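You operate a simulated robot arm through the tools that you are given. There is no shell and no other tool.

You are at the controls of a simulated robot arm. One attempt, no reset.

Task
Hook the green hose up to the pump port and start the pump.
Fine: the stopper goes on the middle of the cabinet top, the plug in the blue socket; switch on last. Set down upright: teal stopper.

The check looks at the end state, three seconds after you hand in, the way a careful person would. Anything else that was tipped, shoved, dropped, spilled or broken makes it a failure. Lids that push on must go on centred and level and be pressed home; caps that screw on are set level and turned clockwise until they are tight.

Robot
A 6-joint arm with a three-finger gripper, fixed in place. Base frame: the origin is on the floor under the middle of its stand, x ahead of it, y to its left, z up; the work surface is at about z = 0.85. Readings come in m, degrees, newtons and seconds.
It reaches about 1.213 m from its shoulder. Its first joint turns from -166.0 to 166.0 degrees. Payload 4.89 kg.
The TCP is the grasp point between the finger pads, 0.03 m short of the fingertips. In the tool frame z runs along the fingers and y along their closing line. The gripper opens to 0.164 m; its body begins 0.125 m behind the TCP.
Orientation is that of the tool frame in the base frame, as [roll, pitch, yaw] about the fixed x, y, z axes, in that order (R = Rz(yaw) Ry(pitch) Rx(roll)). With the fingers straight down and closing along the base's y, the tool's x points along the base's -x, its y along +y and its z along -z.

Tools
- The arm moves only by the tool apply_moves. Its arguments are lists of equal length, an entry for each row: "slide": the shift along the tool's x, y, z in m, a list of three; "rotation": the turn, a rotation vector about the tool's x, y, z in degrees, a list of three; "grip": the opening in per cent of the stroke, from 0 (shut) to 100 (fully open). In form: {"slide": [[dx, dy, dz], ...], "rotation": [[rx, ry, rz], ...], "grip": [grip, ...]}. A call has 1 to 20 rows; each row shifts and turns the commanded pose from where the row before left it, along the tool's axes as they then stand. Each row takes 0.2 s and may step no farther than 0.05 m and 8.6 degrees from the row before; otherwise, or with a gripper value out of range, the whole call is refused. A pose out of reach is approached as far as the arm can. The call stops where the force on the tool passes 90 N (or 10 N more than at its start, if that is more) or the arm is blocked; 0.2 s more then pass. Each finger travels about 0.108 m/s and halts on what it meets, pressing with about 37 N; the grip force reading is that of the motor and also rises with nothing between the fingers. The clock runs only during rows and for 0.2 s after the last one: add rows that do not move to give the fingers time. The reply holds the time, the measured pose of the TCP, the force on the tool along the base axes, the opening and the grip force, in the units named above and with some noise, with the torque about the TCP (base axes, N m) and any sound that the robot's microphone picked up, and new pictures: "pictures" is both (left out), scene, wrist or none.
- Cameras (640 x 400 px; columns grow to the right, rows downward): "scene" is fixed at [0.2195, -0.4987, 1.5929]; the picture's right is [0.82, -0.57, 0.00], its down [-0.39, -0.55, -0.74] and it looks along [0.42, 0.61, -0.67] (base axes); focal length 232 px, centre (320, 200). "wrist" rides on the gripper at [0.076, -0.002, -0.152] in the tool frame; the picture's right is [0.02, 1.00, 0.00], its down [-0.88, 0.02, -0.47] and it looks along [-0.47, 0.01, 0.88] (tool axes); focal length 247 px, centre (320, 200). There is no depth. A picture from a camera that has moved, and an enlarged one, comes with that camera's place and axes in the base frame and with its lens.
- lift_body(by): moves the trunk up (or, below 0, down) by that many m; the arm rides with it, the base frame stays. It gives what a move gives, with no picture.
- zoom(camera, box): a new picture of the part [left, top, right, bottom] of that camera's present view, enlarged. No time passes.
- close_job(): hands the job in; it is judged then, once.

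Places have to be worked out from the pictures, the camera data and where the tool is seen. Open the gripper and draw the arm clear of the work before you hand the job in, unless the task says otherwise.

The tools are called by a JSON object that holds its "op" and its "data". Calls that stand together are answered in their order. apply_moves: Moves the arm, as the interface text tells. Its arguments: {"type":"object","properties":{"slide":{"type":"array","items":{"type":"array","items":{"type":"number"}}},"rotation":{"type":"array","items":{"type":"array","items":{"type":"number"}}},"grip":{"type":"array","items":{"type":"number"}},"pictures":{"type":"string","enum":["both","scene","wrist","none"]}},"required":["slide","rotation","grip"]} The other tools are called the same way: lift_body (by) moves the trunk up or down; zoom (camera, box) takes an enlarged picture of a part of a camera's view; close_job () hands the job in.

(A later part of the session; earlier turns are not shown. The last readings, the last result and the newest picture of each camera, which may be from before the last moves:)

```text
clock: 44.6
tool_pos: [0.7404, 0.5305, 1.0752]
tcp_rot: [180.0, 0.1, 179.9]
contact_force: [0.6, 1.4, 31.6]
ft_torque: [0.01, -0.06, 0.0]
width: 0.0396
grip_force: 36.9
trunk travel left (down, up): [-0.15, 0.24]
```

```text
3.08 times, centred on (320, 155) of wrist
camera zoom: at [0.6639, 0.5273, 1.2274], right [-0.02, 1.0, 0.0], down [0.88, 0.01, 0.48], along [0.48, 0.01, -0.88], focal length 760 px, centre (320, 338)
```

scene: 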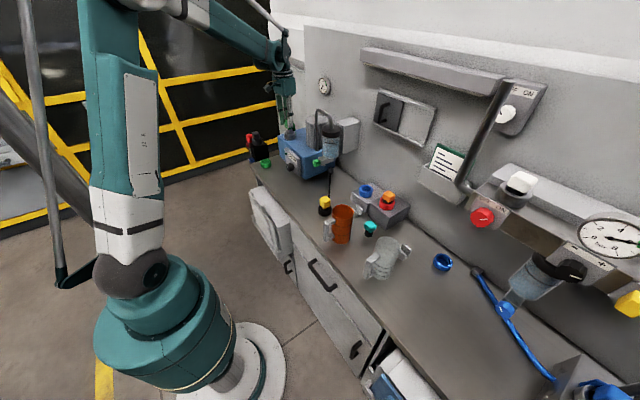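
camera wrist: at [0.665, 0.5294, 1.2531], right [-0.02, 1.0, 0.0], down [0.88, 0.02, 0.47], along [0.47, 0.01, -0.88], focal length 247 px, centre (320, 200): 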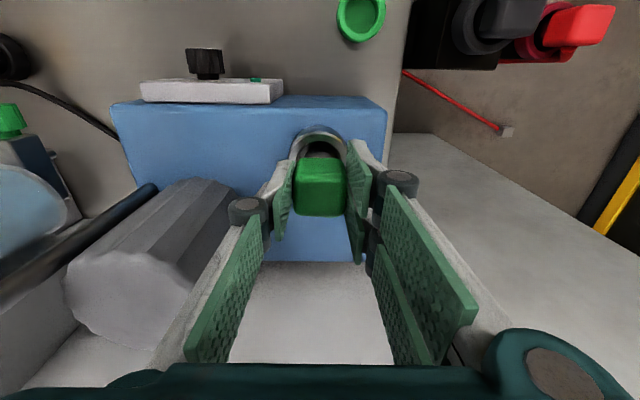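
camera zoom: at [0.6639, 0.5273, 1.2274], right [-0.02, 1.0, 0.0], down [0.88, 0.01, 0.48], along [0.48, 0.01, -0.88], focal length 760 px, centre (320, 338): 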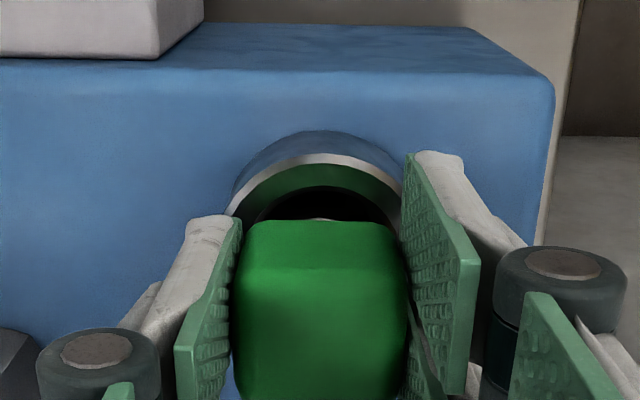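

The fingers slid about 5 mm down the cube while the force stayed at 31 N, so the grip slips at that load and the plug did not move further. I'll open and raise to see how deep the plug sits before pressing it from above.

{"op": "apply_moves", "data": {"slide": [[0, 0, -0.001], [0, 0, 0], [0, 0, 0], [0, 0, 0], [0, 0, -0.02], [0, 0, -0.03], [0, 0, -0.03], [0, 0, 0]], "rotation": [[0, 0, 0], [0, 0, 0], [0, 0, 0], [0, 0, 0], [0, 0, 0], [0, 0, 0], [0, 0, 0], [0, 0, 0]], "grip": [10, 26, 38, 45, 45, 45, 45, 45]}}

{"op": "zoom", "data": {"camera": "scene", "box": [270, 105, 310, 145]}}

{"op": "zoom", "data": {"camera": "wrist", "box": [240, 90, 400, 220]}}

```text
clock: 46.4
tool_pos: [0.7406, 0.5297, 1.1554]
tcp_rot: [180.0, 0.1, 179.8]
contact_force: [1.1, -1.0, 0.1]
ft_torque: [0.04, -0.02, 0.02]
width: 0.0739
grip_force: 0.0
trunk travel left (down, up): [-0.15, 0.24]
camera wrist: at [0.6643, 0.5276, 1.3076], right [-0.02, 1.0, 0.0], down [0.88, 0.02, 0.47], along [0.47, 0.01, -0.88], focal length 247 px, centre (320, 200)
```

scene: 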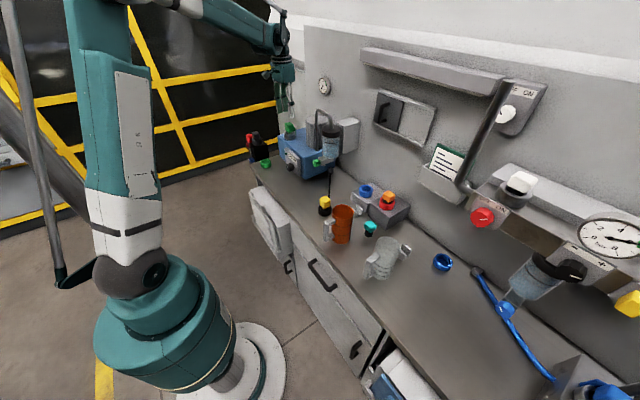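
wrist: 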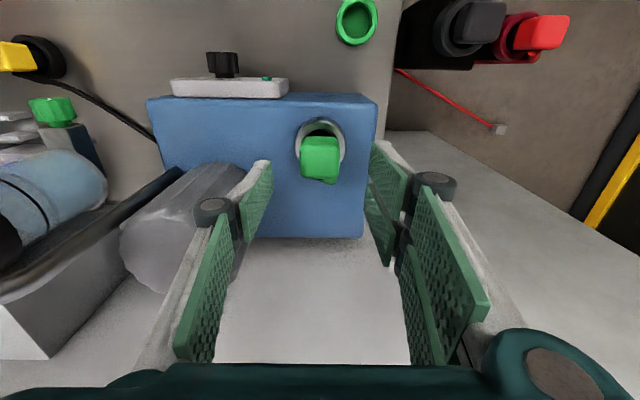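

```text
10.00 times, centred on (290, 125) of scene
camera zoom: at [0.2195, -0.4987, 1.5929], right [0.82, -0.57, 0.0], down [-0.39, -0.55, -0.74], along [0.42, 0.61, -0.67], focal length 2324 px, centre (620, 950)
```

zoom: 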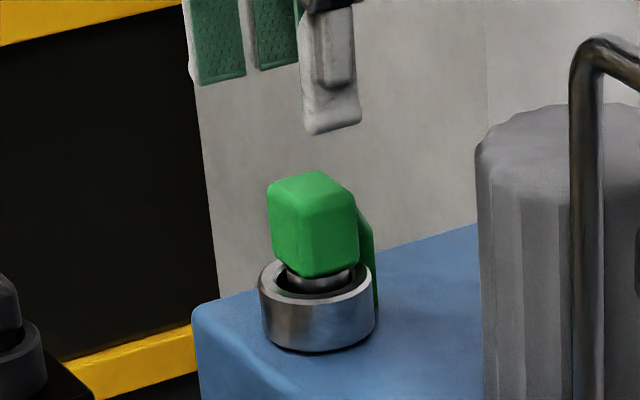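

```text
3.08 times, centred on (320, 155) of wrist
camera zoom: at [0.6643, 0.5276, 1.3076], right [-0.02, 1.0, 0.0], down [0.88, 0.02, 0.47], along [0.47, 0.01, -0.88], focal length 760 px, centre (320, 338)
```

zoom: 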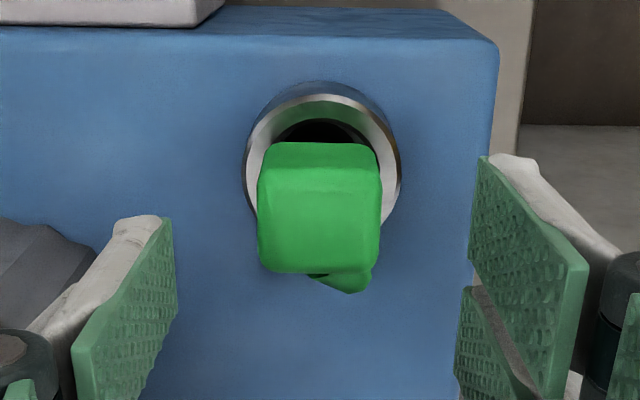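

The plug stands straight in the port at about the level where the stopper sat. To be sure it is home, I'll close the fingers and press down on the middle of the cube.

{"op": "apply_moves", "data": {"slide": [[0, 0, 0], [0, 0, 0], [0, 0, 0.01], [0, 0, 0.01], [0, 0, 0.01], [0, 0, 0.005], [0, 0, 0]], "rotation": [[0, 0, 0], [0, 0, 0], [0, 0, 0], [0, 0, 0], [0, 0, 0], [0, 0, 0], [0, 0, 0]], "grip": [10, 0, 0, 0, 0, 0, 0]}}

{"op": "zoom", "data": {"camera": "scene", "box": [270, 105, 310, 145]}}

{"op": "zoom", "data": {"camera": "wrist", "box": [240, 90, 400, 220]}}

```text
clock: 48.0
tool_pos: [0.7417, 0.5297, 1.1206]
tcp_rot: [180.0, 0.1, 179.7]
contact_force: [0.1, 0.7, 0.2]
ft_torque: [-0.03, 0.0, -0.01]
width: 0.0
grip_force: 37.5
trunk travel left (down, up): [-0.15, 0.24]
camera wrist: at [0.665, 0.5282, 1.2724], right [-0.02, 1.0, 0.0], down [0.88, 0.02, 0.47], along [0.47, 0.01, -0.88], focal length 247 px, centre (320, 200)
```

scene: 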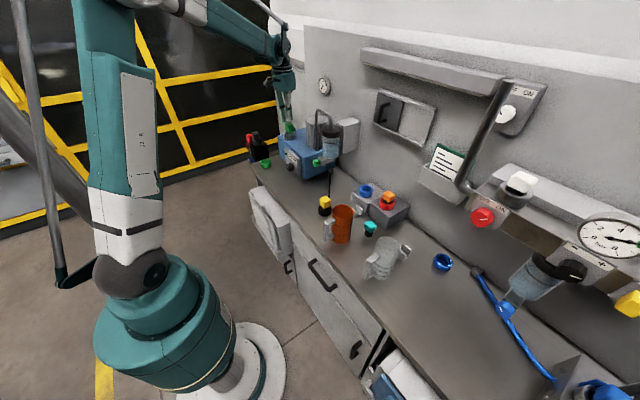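
wrist: 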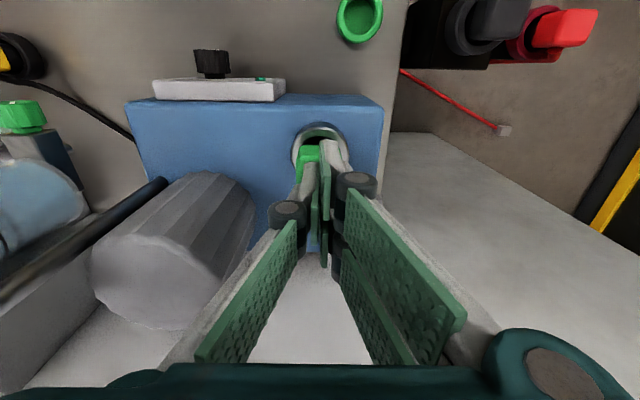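

```text
10.00 times, centred on (290, 125) of scene
camera zoom: at [0.2195, -0.4987, 1.5929], right [0.82, -0.57, 0.0], down [-0.39, -0.55, -0.74], along [0.42, 0.61, -0.67], focal length 2324 px, centre (620, 950)
```

zoom: 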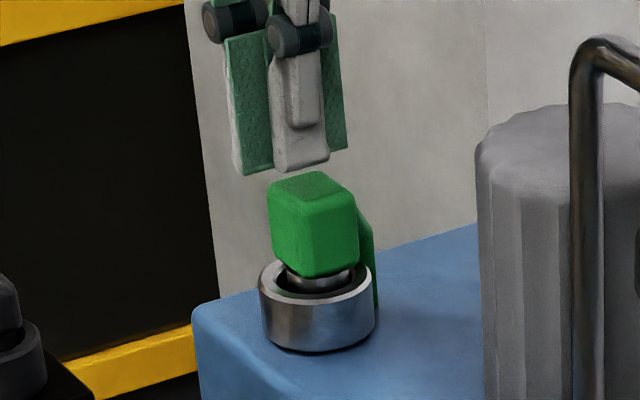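

```text
3.08 times, centred on (320, 155) of wrist
camera zoom: at [0.665, 0.5282, 1.2724], right [-0.02, 1.0, 0.0], down [0.88, 0.02, 0.47], along [0.47, 0.01, -0.88], focal length 760 px, centre (320, 338)
```

zoom: 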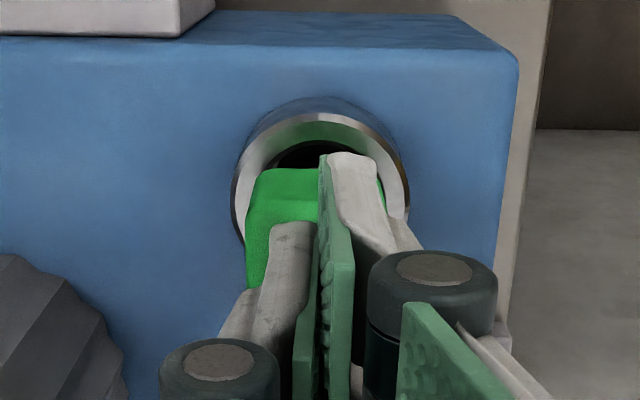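

The closed fingertips are just above the cube's centre. I'll lower to contact and press, watching the force.

{"op": "apply_moves", "data": {"slide": [[0, 0, 0.004], [0, 0, 0.003], [0, 0, 0.003], [0, 0, 0]], "rotation": [[0, 0, 0], [0, 0, 0], [0, 0, 0], [0, 0, 0]], "grip": [0, 0, 0, 0], "pictures": "none"}}

{"op": "zoom", "data": {"camera": "scene", "box": [270, 105, 310, 145]}}

```text
clock: 49.0
tool_pos: [0.7424, 0.5293, 1.1097]
tcp_rot: [180.0, 0.2, 179.9]
contact_force: [1.2, -0.6, 0.3]
ft_torque: [0.02, -0.02, 0.01]
width: 0.0001
grip_force: 36.9
trunk travel left (down, up): [-0.15, 0.24]
```

```text
10.00 times, centred on (290, 125) of scene
camera zoom: at [0.2195, -0.4987, 1.5929], right [0.82, -0.57, 0.0], down [-0.39, -0.55, -0.74], along [0.42, 0.61, -0.67], focal length 2324 px, centre (620, 950)
```

zoom: 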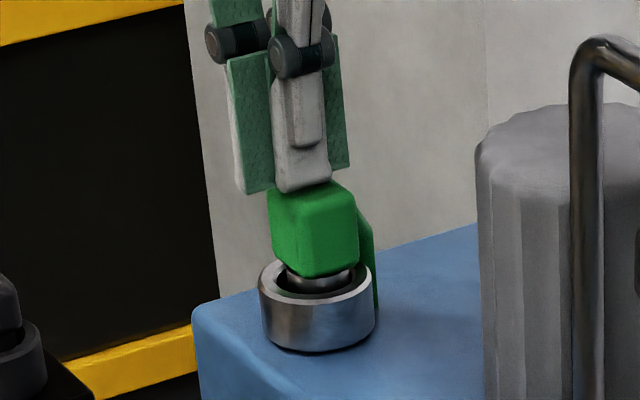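

{"op": "apply_moves", "data": {"slide": [[0, 0, 0.002], [0, 0, 0.002], [0, 0, 0.0015], [0, 0, 0]], "rotation": [[0, 0, 0], [0, 0, 0], [0, 0, 0], [0, 0, 0]], "grip": [0, 0, 0, 0], "pictures": "none"}}

```text
clock: 50.0
tool_pos: [0.7396, 0.5301, 1.106]
tcp_rot: [179.9, 0.2, 179.8]
contact_force: [8.9, 10.1, 43.8]
ft_torque: [0.3, -0.38, 0.07]
width: 0.006
grip_force: 36.9
trunk travel left (down, up): [-0.15, 0.24]
```

It now reads 44 N vertical with some side force, and the fingers spread by 6 mm. I'll look before pressing any harder.

{"op": "zoom", "data": {"camera": "scene", "box": [270, 105, 310, 145]}}

{"op": "zoom", "data": {"camera": "wrist", "box": [240, 90, 400, 220]}}

```text
10.00 times, centred on (290, 125) of scene
camera zoom: at [0.2195, -0.4987, 1.5929], right [0.82, -0.57, 0.0], down [-0.39, -0.55, -0.74], along [0.42, 0.61, -0.67], focal length 2324 px, centre (620, 950)
```

zoom: 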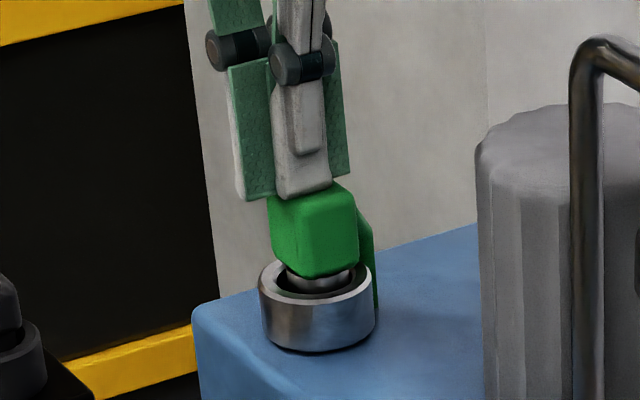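

```text
3.08 times, centred on (320, 155) of wrist
camera zoom: at [0.6645, 0.5273, 1.2589], right [-0.02, 1.0, 0.0], down [0.88, 0.01, 0.48], along [0.48, 0.01, -0.88], focal length 760 px, centre (320, 338)
```

zoom: 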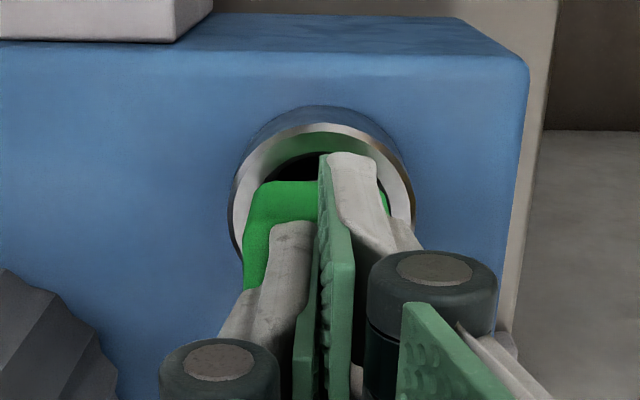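

The plug has not moved under 44 N, so it may already be bottomed. I'll press a bit more, up to about 60–70 N, to confirm.

{"op": "apply_moves", "data": {"slide": [[0, 0, 0.001], [0, 0, 0.001], [0, 0, 0]], "rotation": [[0, 0, 0], [0, 0, 0], [0, 0, 0]], "grip": [0, 0, 0], "pictures": "none"}}

{"op": "zoom", "data": {"camera": "scene", "box": [270, 105, 310, 145]}}

```text
clock: 50.9
tool_pos: [0.7392, 0.5285, 1.1075]
tcp_rot: [179.9, 0.3, 179.8]
contact_force: [0.6, 2.3, 49.8]
ft_torque: [0.22, -0.14, 0.0]
width: 0.006
grip_force: 37.2
trunk travel left (down, up): [-0.15, 0.24]
stopped in row 3: the force on the tool passed its limit at 92 N (the readings are from after the stop); the commanded pose is now the measured one
```

```text
10.00 times, centred on (290, 125) of scene
camera zoom: at [0.2195, -0.4987, 1.5929], right [0.82, -0.57, 0.0], down [-0.39, -0.55, -0.74], along [0.42, 0.61, -0.67], focal length 2324 px, centre (620, 950)
```

zoom: 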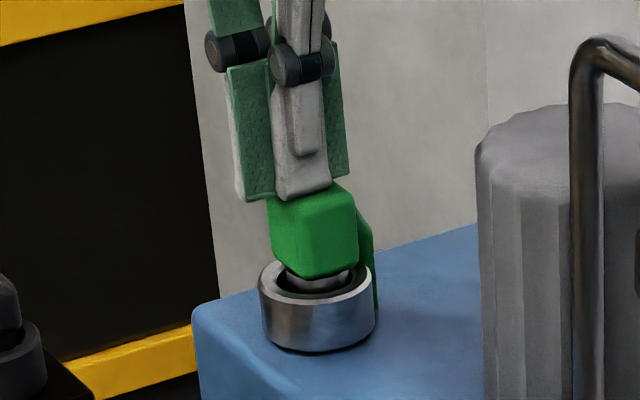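

At 92 N the plug still did not move, so it has bottomed in the port cup. I'll raise, open, regrip and tug very slightly to check whether it is retained.

{"op": "apply_moves", "data": {"slide": [[0, 0, -0.005], [0, 0, -0.02], [0, 0, -0.01], [0, 0, 0], [0, 0, 0], [0, 0, 0.02], [0, 0, 0.02], [0, 0, 0.015], [0, 0, 0]], "rotation": [[0, 0, 0], [0, 0, 0], [0, 0, 0], [0, 0, 0], [0, 0, 0], [0, 0, 0], [0, 0, 0], [0, 0, 0], [0, 0, 0]], "grip": [0, 5, 30, 42, 42, 42, 42, 42, 42]}}

{"op": "zoom", "data": {"camera": "wrist", "box": [240, 90, 400, 220]}}

{"op": "zoom", "data": {"camera": "scene", "box": [270, 105, 310, 145]}}

```text
clock: 52.9
tool_pos: [0.7408, 0.5294, 1.0842]
tcp_rot: [179.9, 0.1, 179.8]
contact_force: [0.3, 0.4, 0.5]
ft_torque: [0.01, -0.02, -0.02]
width: 0.0689
grip_force: 0.0
trunk travel left (down, up): [-0.15, 0.24]
camera wrist: at [0.6652, 0.5279, 1.2358], right [-0.02, 1.0, 0.0], down [0.88, 0.02, 0.48], along [0.48, 0.01, -0.88], focal length 247 px, centre (320, 200)
```

scene: 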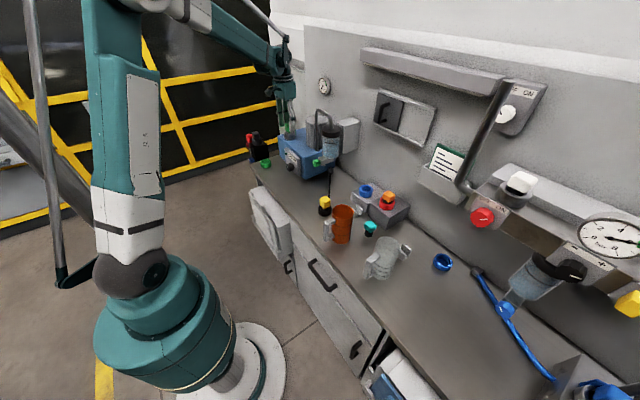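
wrist: 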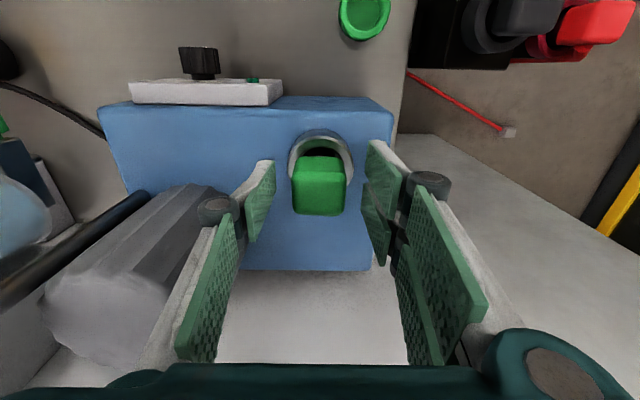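

```text
3.08 times, centred on (320, 155) of wrist
camera zoom: at [0.6652, 0.5279, 1.2358], right [-0.02, 1.0, 0.0], down [0.88, 0.02, 0.48], along [0.48, 0.01, -0.88], focal length 760 px, centre (320, 338)
```

zoom: 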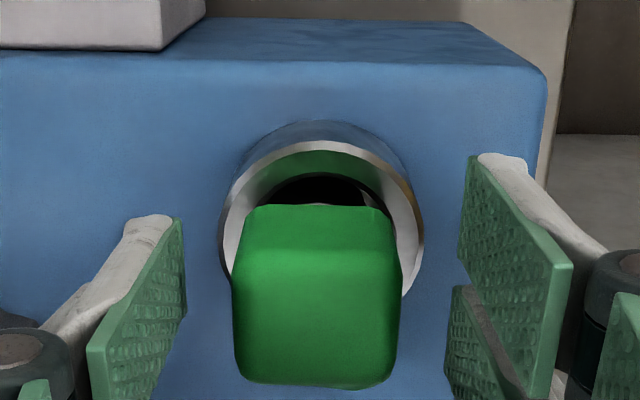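

```text
10.00 times, centred on (290, 125) of scene
camera zoom: at [0.2195, -0.4987, 1.5929], right [0.82, -0.57, 0.0], down [-0.39, -0.55, -0.74], along [0.42, 0.61, -0.67], focal length 2324 px, centre (620, 950)
```

zoom: 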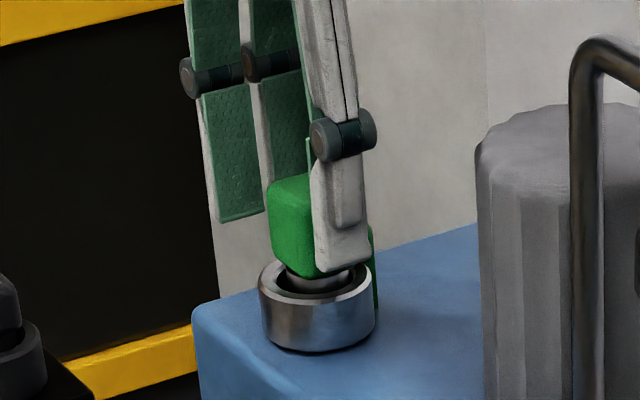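

I'll grip the cube lightly and tug it by about 1.5 mm to see if it is held.

{"op": "apply_moves", "data": {"slide": [[0, 0, 0], [0, 0, 0], [0, 0, 0], [0, 0, -0.001], [0, 0, -0.0005], [0, 0, 0]], "rotation": [[0, 0, 0], [0, 0, 0], [0, 0, 0], [0, 0, 0], [0, 0, 0], [0, 0, 0]], "grip": [25, 12, 10, 10, 10, 10], "pictures": "none"}}

{"op": "zoom", "data": {"camera": "scene", "box": [270, 105, 310, 145]}}

```text
clock: 54.3
tool_pos: [0.7416, 0.53, 1.086]
tcp_rot: [-180.0, 0.1, 179.9]
contact_force: [-0.8, 1.1, -0.3]
ft_torque: [0.01, 0.0, -0.01]
width: 0.0399
grip_force: 36.9
trunk travel left (down, up): [-0.15, 0.24]
```

```text
10.00 times, centred on (290, 125) of scene
camera zoom: at [0.2195, -0.4987, 1.5929], right [0.82, -0.57, 0.0], down [-0.39, -0.55, -0.74], along [0.42, 0.61, -0.67], focal length 2324 px, centre (620, 950)
```

zoom: 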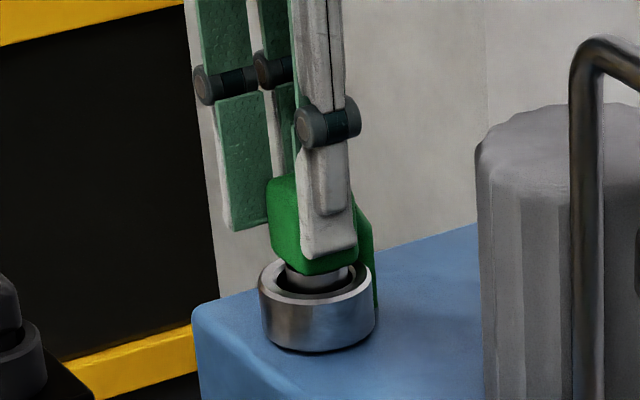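

The plug lifts freely with the gripper, so there is no latch and it simply seats in the cup. I'll lower it back until it rests on the floor again and release it.

{"op": "apply_moves", "data": {"slide": [[0, 0, 0.001], [0, 0, 0.001], [0, 0, 0.001], [0, 0, 0]], "rotation": [[0, 0, 0], [0, 0, 0], [0, 0, 0], [0, 0, 0]], "grip": [10, 10, 10, 10], "pictures": "none"}}

```text
clock: 55.3
tool_pos: [0.7418, 0.5293, 1.0836]
tcp_rot: [179.9, 0.1, 179.8]
contact_force: [8.1, 4.7, 27.7]
ft_torque: [0.22, -0.66, 0.06]
width: 0.0395
grip_force: 36.3
trunk travel left (down, up): [-0.15, 0.24]
```

The plug is back on the floor with 28 N on it. I'll relieve the load, open, and back straight up to check how it stands.

{"op": "apply_moves", "data": {"slide": [[0, 0, -0.001], [0, 0, 0], [0, 0, 0], [0, 0, 0], [0, 0, 0], [0, 0, -0.03], [0, 0, -0.04], [0, 0, -0.04], [0, 0, 0]], "rotation": [[0, 0, 0], [0, 0, 0], [0, 0, 0], [0, 0, 0], [0, 0, 0], [0, 0, 0], [0, 0, 0], [0, 0, 0], [0, 0, 0]], "grip": [10, 23, 28, 36, 45, 45, 45, 45, 45]}}

{"op": "zoom", "data": {"camera": "scene", "box": [270, 105, 310, 145]}}

{"op": "zoom", "data": {"camera": "wrist", "box": [240, 80, 400, 210]}}

```text
clock: 57.3
tool_pos: [0.7409, 0.5278, 1.1925]
tcp_rot: [180.0, 0.3, 179.7]
contact_force: [-0.3, -0.9, -0.1]
ft_torque: [0.03, -0.05, -0.01]
width: 0.0739
grip_force: 0.1
trunk travel left (down, up): [-0.15, 0.24]
camera wrist: at [0.6642, 0.5273, 1.3457], right [-0.02, 1.0, 0.0], down [0.88, 0.01, 0.48], along [0.48, 0.01, -0.88], focal length 247 px, centre (320, 200)
```

scene: 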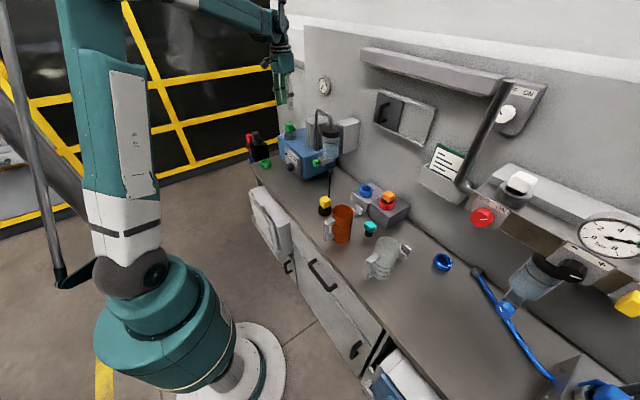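
wrist: 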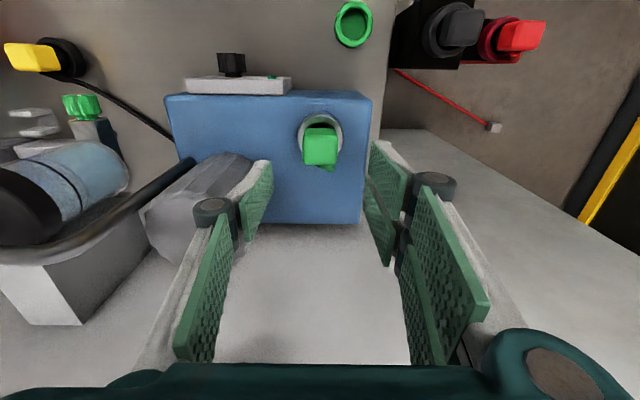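

```text
10.00 times, centred on (290, 125) of scene
camera zoom: at [0.2195, -0.4987, 1.5929], right [0.82, -0.57, 0.0], down [-0.39, -0.55, -0.74], along [0.42, 0.61, -0.67], focal length 2324 px, centre (620, 950)
```

zoom: 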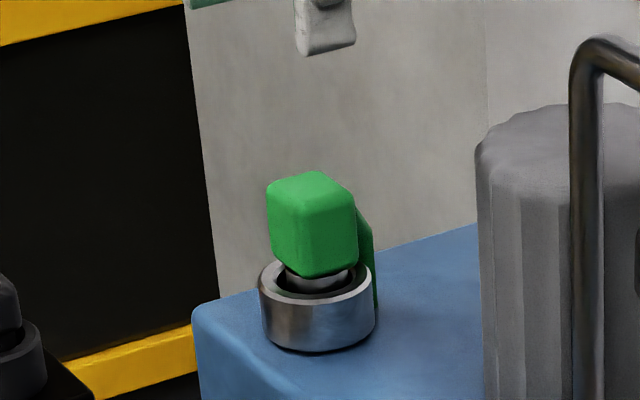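

```text
3.08 times, centred on (320, 145) of wrist
camera zoom: at [0.6642, 0.5273, 1.3457], right [-0.02, 1.0, 0.0], down [0.88, 0.01, 0.48], along [0.48, 0.01, -0.88], focal length 760 px, centre (320, 369)
```

zoom: 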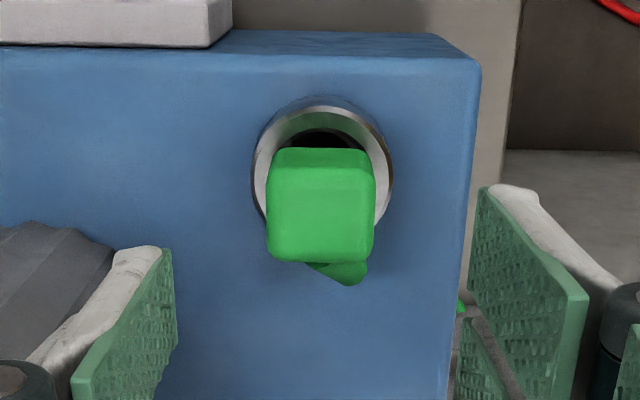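

The plug stands in the port at the same depth the stopper had. I'll do the yellow power plug next, which will also show how these plugs behave when seated, and then recheck the hose. Moving to hover above the yellow plug near (0.66, 0.10).

{"op": "apply_moves", "data": {"slide": [[0.03, 0, -0.02], [0.04, 0, 0], [0.04, 0, 0], [0, -0.048, 0], [0, -0.048, 0], [0, -0.048, 0], [0, -0.048, 0], [0, -0.048, 0], [0, -0.048, 0], [0, -0.048, 0], [0, -0.048, 0], [0, -0.044, 0], [0, 0, 0]], "rotation": [[0, 0, 0], [0, 0, 0], [0, 0, 0], [0, 0, 0], [0, 0, 0], [0, 0, 0], [0, 0, 0], [0, 0, 0], [0, 0, 0], [0, 0, 0], [0, 0, 0], [0, 0, 0], [0, 0, 0]], "grip": [45, 45, 45, 45, 45, 45, 45, 45, 45, 45, 45, 45, 45]}}

{"op": "zoom", "data": {"camera": "wrist", "box": [220, 60, 420, 200]}}

{"op": "zoom", "data": {"camera": "scene", "box": [300, 160, 420, 250]}}

```text
clock: 60.1
tool_pos: [0.629, 0.101, 1.2122]
tcp_rot: [180.0, 0.3, 179.8]
contact_force: [0.5, 0.2, -0.5]
ft_torque: [0.0, -0.02, -0.02]
width: 0.0739
grip_force: 0.1
trunk travel left (down, up): [-0.15, 0.24]
camera wrist: at [0.5526, 0.0994, 1.3641], right [-0.02, 1.0, 0.0], down [0.88, 0.02, 0.48], along [0.48, 0.01, -0.88], focal length 247 px, centre (320, 200)
```

scene: 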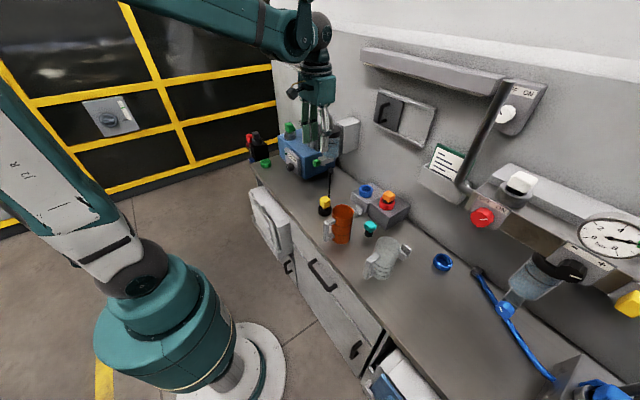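
wrist: 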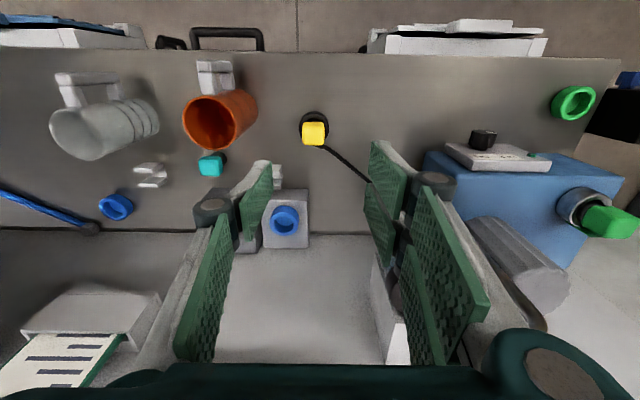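

```text
2.86 times, centred on (320, 130) of wrist
camera zoom: at [0.5526, 0.0994, 1.3641], right [-0.02, 1.0, 0.0], down [0.88, 0.02, 0.48], along [0.48, 0.01, -0.88], focal length 706 px, centre (320, 400)
```

zoom: 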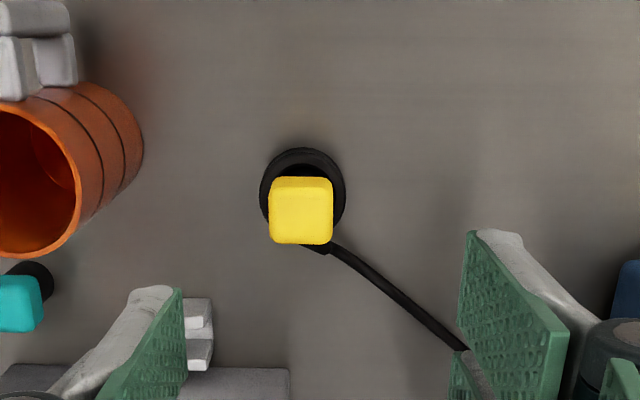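

```text
4.44 times, centred on (360, 205) of scene
camera zoom: at [0.2195, -0.4987, 1.5929], right [0.82, -0.57, 0.0], down [-0.39, -0.55, -0.74], along [0.42, 0.61, -0.67], focal length 1033 px, centre (142, 178)
```

zoom: 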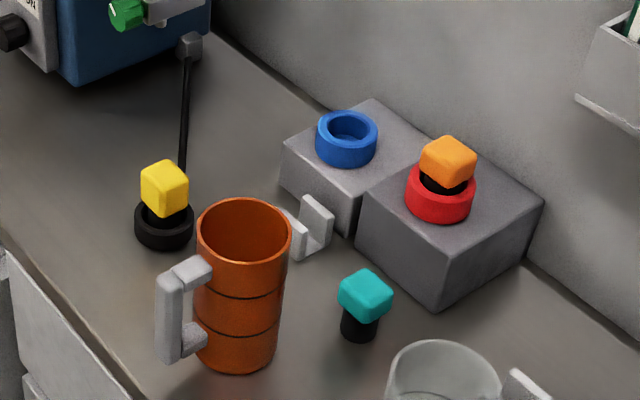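

The yellow plug's cube top is at about (0.655, 0.090, 0.926). Before descending, I'll zoom in to see where its cord leaves the plug relative to the fingers.

{"op": "zoom", "data": {"camera": "scene", "box": [310, 180, 350, 220]}}

{"op": "zoom", "data": {"camera": "wrist", "box": [290, 100, 370, 160]}}

{"op": "zoom", "data": {"camera": "scene", "box": [345, 170, 405, 215]}}

```text
10.00 times, centred on (330, 200) of scene
camera zoom: at [0.2195, -0.4987, 1.5929], right [0.82, -0.57, 0.0], down [-0.39, -0.55, -0.74], along [0.42, 0.61, -0.67], focal length 2324 px, centre (220, 200)
```

zoom: 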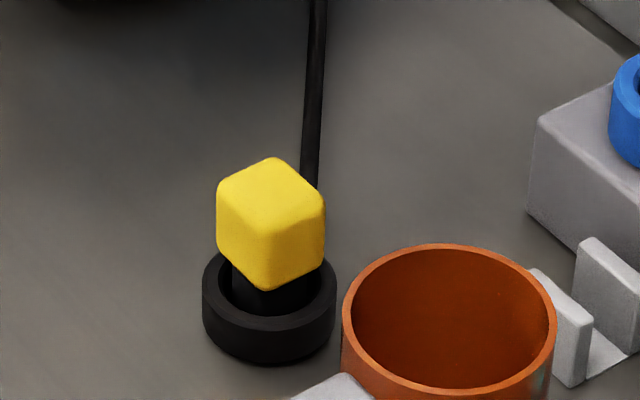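

```text
6.67 times, centred on (330, 130) of wrist
camera zoom: at [0.5526, 0.0994, 1.3641], right [-0.02, 1.0, 0.0], down [0.88, 0.02, 0.48], along [0.48, 0.01, -0.88], focal length 1646 px, centre (253, 667)
```

zoom: 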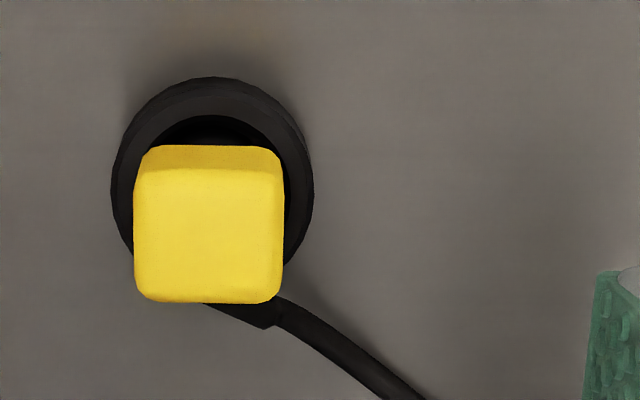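

```text
8.89 times, centred on (375, 192) of scene
camera zoom: at [0.2195, -0.4987, 1.5929], right [0.82, -0.57, 0.0], down [-0.39, -0.55, -0.74], along [0.42, 0.61, -0.67], focal length 2066 px, centre (-169, 267)
```

zoom: 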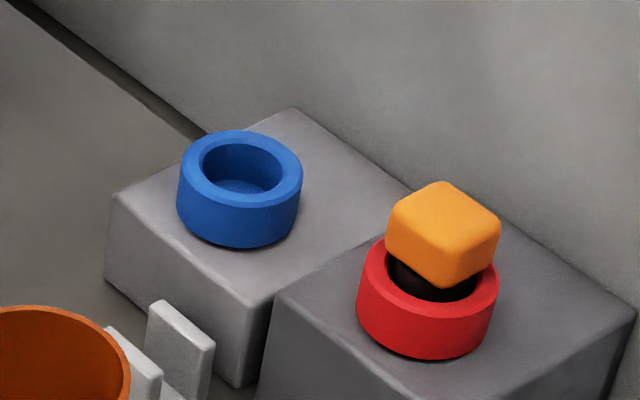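

The wall-cabinet door handle sits at about (0.87, 0.05, 1.27), directly above the blue socket, so an upright wrist could hit it. I'll pitch the tool 10° back about its closing axis, which keeps the pads flat on the cube's ±y faces, and lower partway over the yellow plug.

{"op": "apply_moves", "data": {"slide": [[0, 0, 0], [0, 0, 0], [0.0029, -0.00265, 0.0452], [0.0029, -0.00265, 0.0452], [0.0029, -0.00265, 0.0452], [0.0029, -0.00265, 0.0452], [0, 0, 0]], "rotation": [[0, -5, 0], [0, -5, 0], [0, 0, 0], [0, 0, 0], [0, 0, 0], [0, 0, 0], [0, 0, 0]], "grip": [45, 45, 40, 40, 40, 40, 40]}}

{"op": "zoom", "data": {"camera": "wrist", "box": [240, 70, 400, 210]}}

{"op": "zoom", "data": {"camera": "scene", "box": [295, 150, 375, 220]}}

```text
clock: 61.7
tool_pos: [0.6509, 0.0922, 1.0328]
tcp_rot: [180.0, 10.1, 179.7]
contact_force: [0.3, -0.8, 0.2]
ft_torque: [-0.02, 0.09, -0.01]
width: 0.0656
grip_force: 0.0
trunk travel left (down, up): [-0.15, 0.24]
camera wrist: at [0.5489, 0.0908, 1.1684], right [-0.02, 1.0, 0.0], down [0.78, 0.02, 0.62], along [0.62, 0.01, -0.78], focal length 247 px, centre (320, 200)
```

scene: 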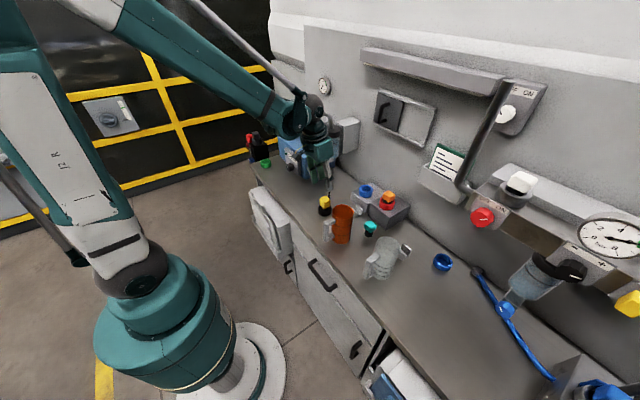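
wrist: 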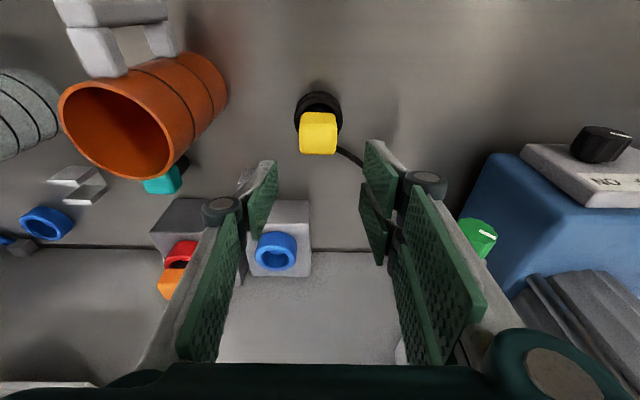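

```text
2.86 times, centred on (320, 140) of wrist
camera zoom: at [0.5489, 0.0908, 1.1684], right [-0.02, 1.0, 0.0], down [0.78, 0.02, 0.62], along [0.62, 0.01, -0.78], focal length 706 px, centre (320, 371)
```

zoom: 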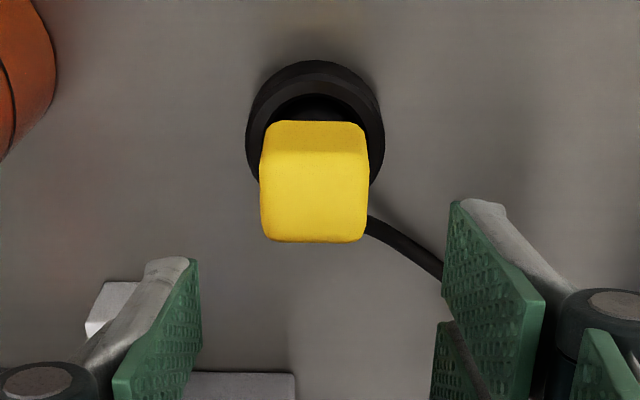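

```text
5.71 times, centred on (335, 185) of scene
camera zoom: at [0.2195, -0.4987, 1.5929], right [0.82, -0.57, 0.0], down [-0.39, -0.55, -0.74], along [0.42, 0.61, -0.67], focal length 1328 px, centre (234, 286)
```

zoom: 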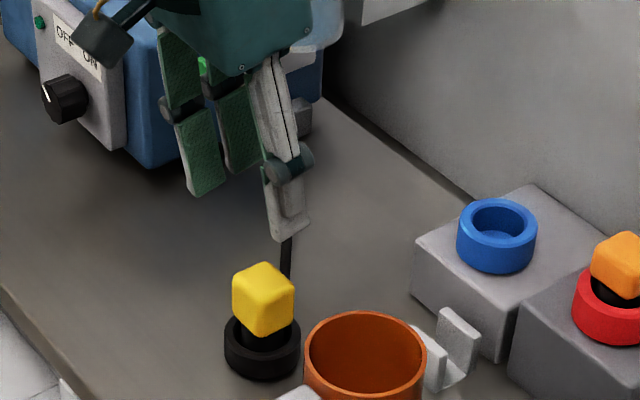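

The yellow cube centre is at about (0.657, 0.090), and the approach is clear of the mug. I'll go down most of the way and check before the final step.

{"op": "apply_moves", "data": {"slide": [[0.0043, -0.0007, 0.0256], [0.0043, -0.0007, 0.0256], [0.0043, -0.0007, 0.0256], [0, 0, 0]], "rotation": [[0, 0, 0], [0, 0, 0], [0, 0, 0], [0, 0, 0]], "grip": [40, 40, 40, 40]}}

{"op": "zoom", "data": {"camera": "wrist", "box": [220, 80, 420, 240]}}

{"op": "zoom", "data": {"camera": "scene", "box": [295, 160, 375, 230]}}

```text
clock: 62.7
tool_pos: [0.651, 0.091, 0.9538]
tcp_rot: [-180.0, 10.2, 179.8]
contact_force: [-0.7, 0.5, 0.8]
ft_torque: [0.02, 0.05, 0.01]
width: 0.0656
grip_force: 0.1
trunk travel left (down, up): [-0.15, 0.24]
camera wrist: at [0.5497, 0.0892, 1.0911], right [-0.02, 1.0, 0.0], down [0.78, 0.02, 0.62], along [0.62, 0.01, -0.78], focal length 247 px, centre (320, 200)
```

scene: 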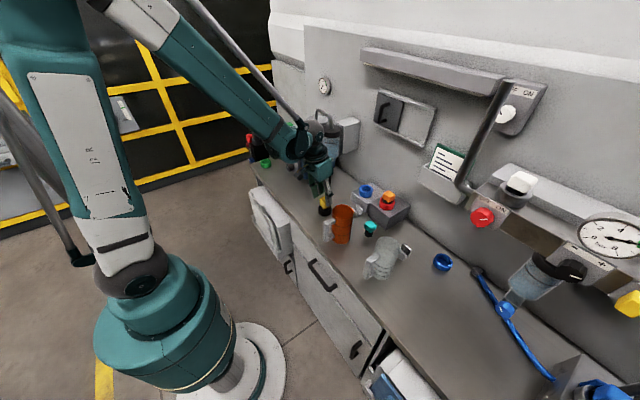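
wrist: 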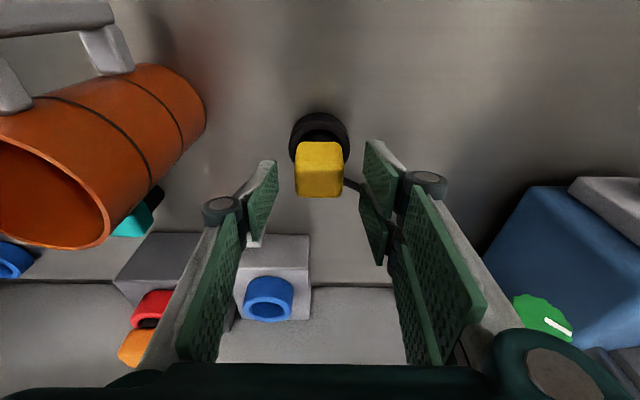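

```text
2.50 times, centred on (320, 160) of wrist
camera zoom: at [0.5497, 0.0892, 1.0911], right [-0.02, 1.0, 0.0], down [0.78, 0.02, 0.62], along [0.62, 0.01, -0.78], focal length 617 px, centre (320, 300)
```

zoom: 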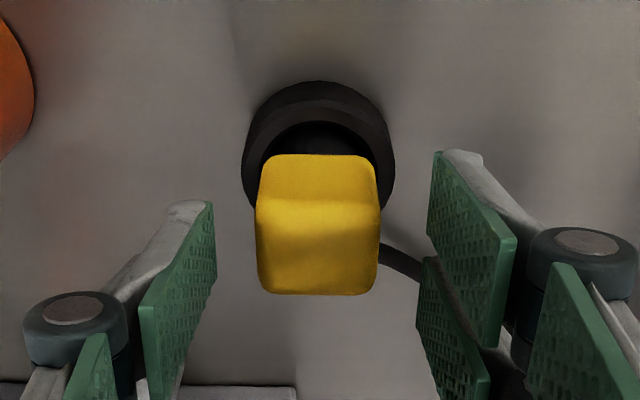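

```text
5.71 times, centred on (335, 195) of scene
camera zoom: at [0.2195, -0.4987, 1.5929], right [0.82, -0.57, 0.0], down [-0.39, -0.55, -0.74], along [0.42, 0.61, -0.67], focal length 1328 px, centre (234, 229)
```

zoom: 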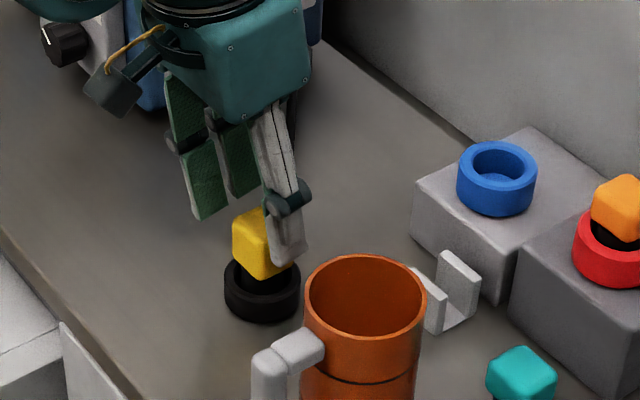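

The cord passes below the far finger with room to spare. I'll make the final lowering to TCP z ≈ 0.929 and grip.

{"op": "apply_moves", "data": {"slide": [[0.0022, -0.0005, 0.0123], [0.0022, 0, 0.0123], [0, 0, 0], [0, 0, 0], [0, 0, 0], [0, 0, 0]], "rotation": [[0, 0, 0], [0, 0, 0], [0, 0, 0], [0, 0, 0], [0, 0, 0], [0, 0, 0]], "grip": [40, 40, 40, 25, 10, 10]}}

{"op": "zoom", "data": {"camera": "wrist", "box": [220, 80, 420, 240]}}

{"op": "zoom", "data": {"camera": "scene", "box": [295, 160, 375, 230]}}

```text
clock: 64.1
tool_pos: [0.6514, 0.0895, 0.9291]
tcp_rot: [179.9, 10.1, 179.8]
contact_force: [0.0, 0.2, 0.3]
ft_torque: [-0.03, 0.01, 0.01]
width: 0.0392
grip_force: 37.4
trunk travel left (down, up): [-0.15, 0.24]
camera wrist: at [0.5497, 0.0884, 1.0657], right [-0.02, 1.0, 0.0], down [0.78, 0.02, 0.62], along [0.62, 0.01, -0.78], focal length 247 px, centre (320, 200)
```

scene: 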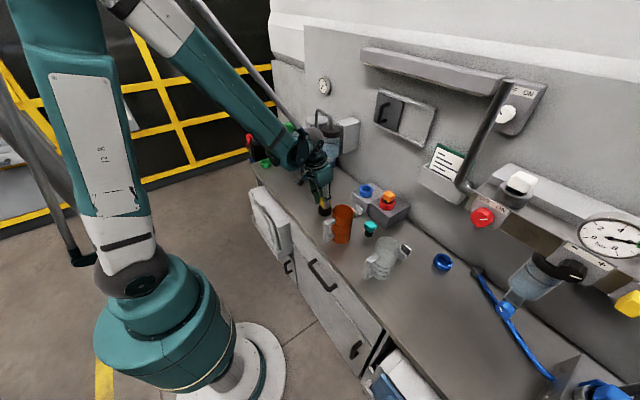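
wrist: 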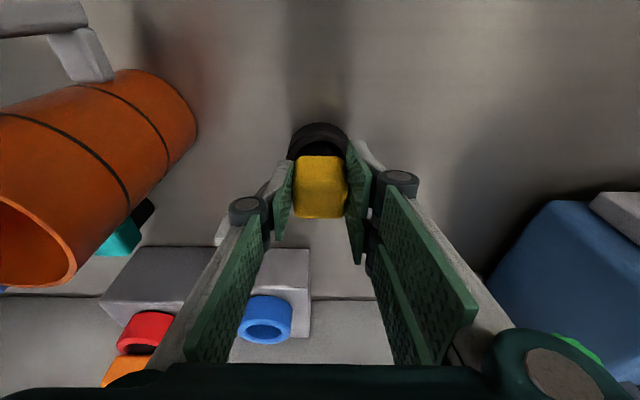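

```text
2.50 times, centred on (320, 160) of wrist
camera zoom: at [0.5497, 0.0884, 1.0657], right [-0.02, 1.0, 0.0], down [0.78, 0.02, 0.62], along [0.62, 0.01, -0.78], focal length 617 px, centre (320, 300)
```

zoom: 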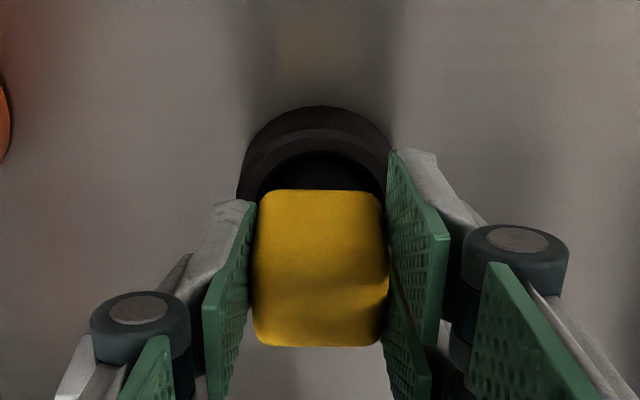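

```text
5.71 times, centred on (335, 195) of scene
camera zoom: at [0.2195, -0.4987, 1.5929], right [0.82, -0.57, 0.0], down [-0.39, -0.55, -0.74], along [0.42, 0.61, -0.67], focal length 1328 px, centre (234, 229)
```

zoom: 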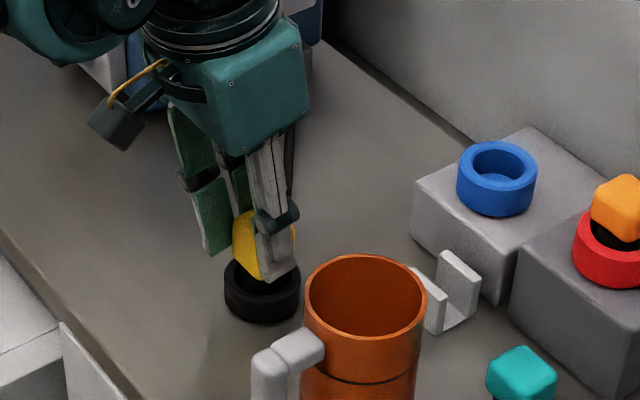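

The yellow plug is gripped. I'll lift it vertically and slowly.

{"op": "apply_moves", "data": {"slide": [[-0.0007, 0, -0.0039], [-0.001, 0, -0.0059], [-0.0014, 0, -0.0079], [-0.0017, 0, -0.0098], [-0.0035, 0, -0.0197], [-0.0052, 0, -0.0295], [-0.0052, 0, -0.0295], [0, 0, 0]], "rotation": [[0, 0, 0], [0, 0, 0], [0, 0, 0], [0, 0, 0], [0, 0, 0], [0, 0, 0], [0, 0, 0], [0, 0, 0]], "grip": [10, 10, 10, 10, 10, 10, 10, 10]}}

{"op": "zoom", "data": {"camera": "wrist", "box": [220, 80, 420, 240]}}

{"op": "zoom", "data": {"camera": "scene", "box": [295, 150, 375, 220]}}

```text
clock: 65.9
tool_pos: [0.6509, 0.0886, 1.0386]
tcp_rot: [180.0, 10.1, 179.7]
contact_force: [0.2, 0.5, -0.6]
ft_torque: [-0.01, -0.07, 0.03]
width: 0.0393
grip_force: 37.0
trunk travel left (down, up): [-0.15, 0.24]
camera wrist: at [0.5485, 0.0873, 1.1749], right [-0.02, 1.0, 0.0], down [0.78, 0.02, 0.62], along [0.62, 0.01, -0.78], focal length 247 px, centre (320, 200)
```

scene: 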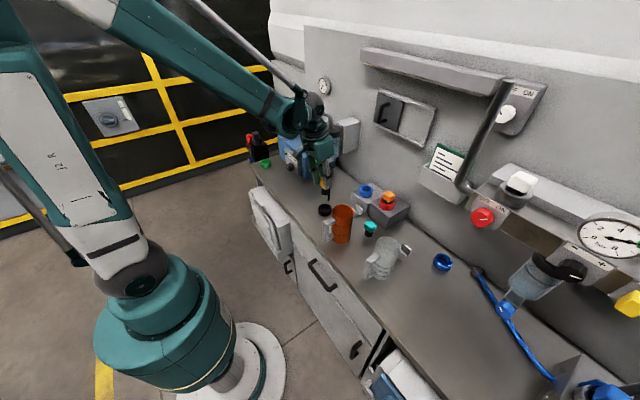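
wrist: 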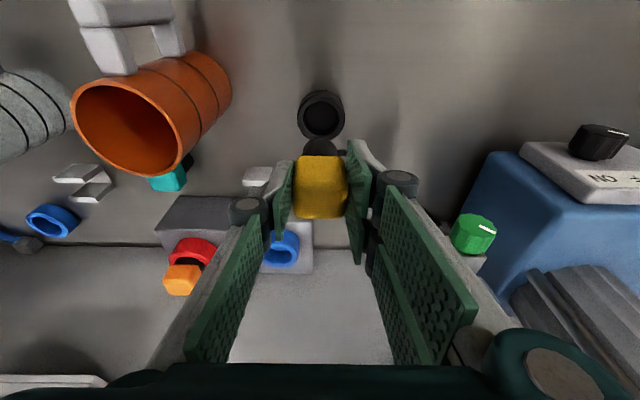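

```text
2.50 times, centred on (320, 160) of wrist
camera zoom: at [0.5485, 0.0873, 1.1749], right [-0.02, 1.0, 0.0], down [0.78, 0.02, 0.62], along [0.62, 0.01, -0.78], focal length 617 px, centre (320, 300)
```

zoom: 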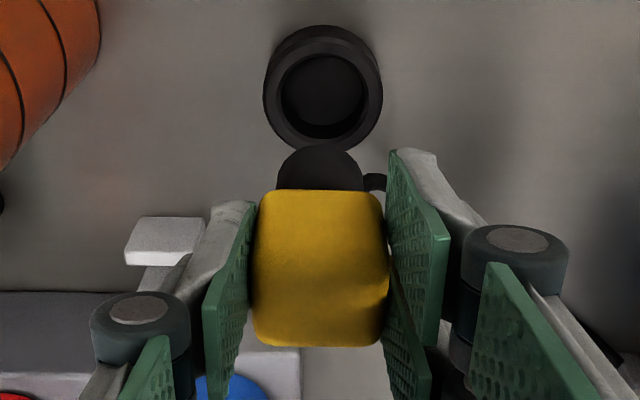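

```text
5.71 times, centred on (335, 185) of scene
camera zoom: at [0.2195, -0.4987, 1.5929], right [0.82, -0.57, 0.0], down [-0.39, -0.55, -0.74], along [0.42, 0.61, -0.67], focal length 1328 px, centre (234, 286)
```

zoom: 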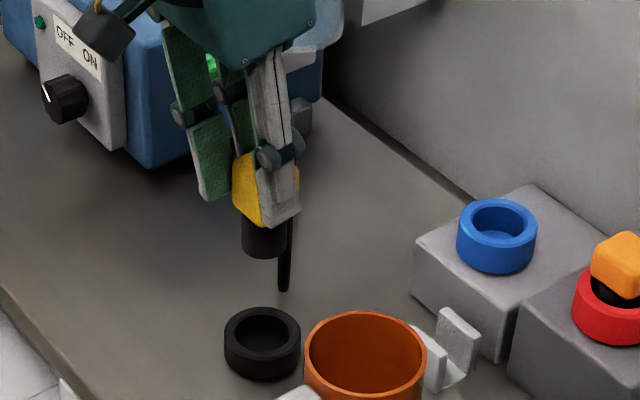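

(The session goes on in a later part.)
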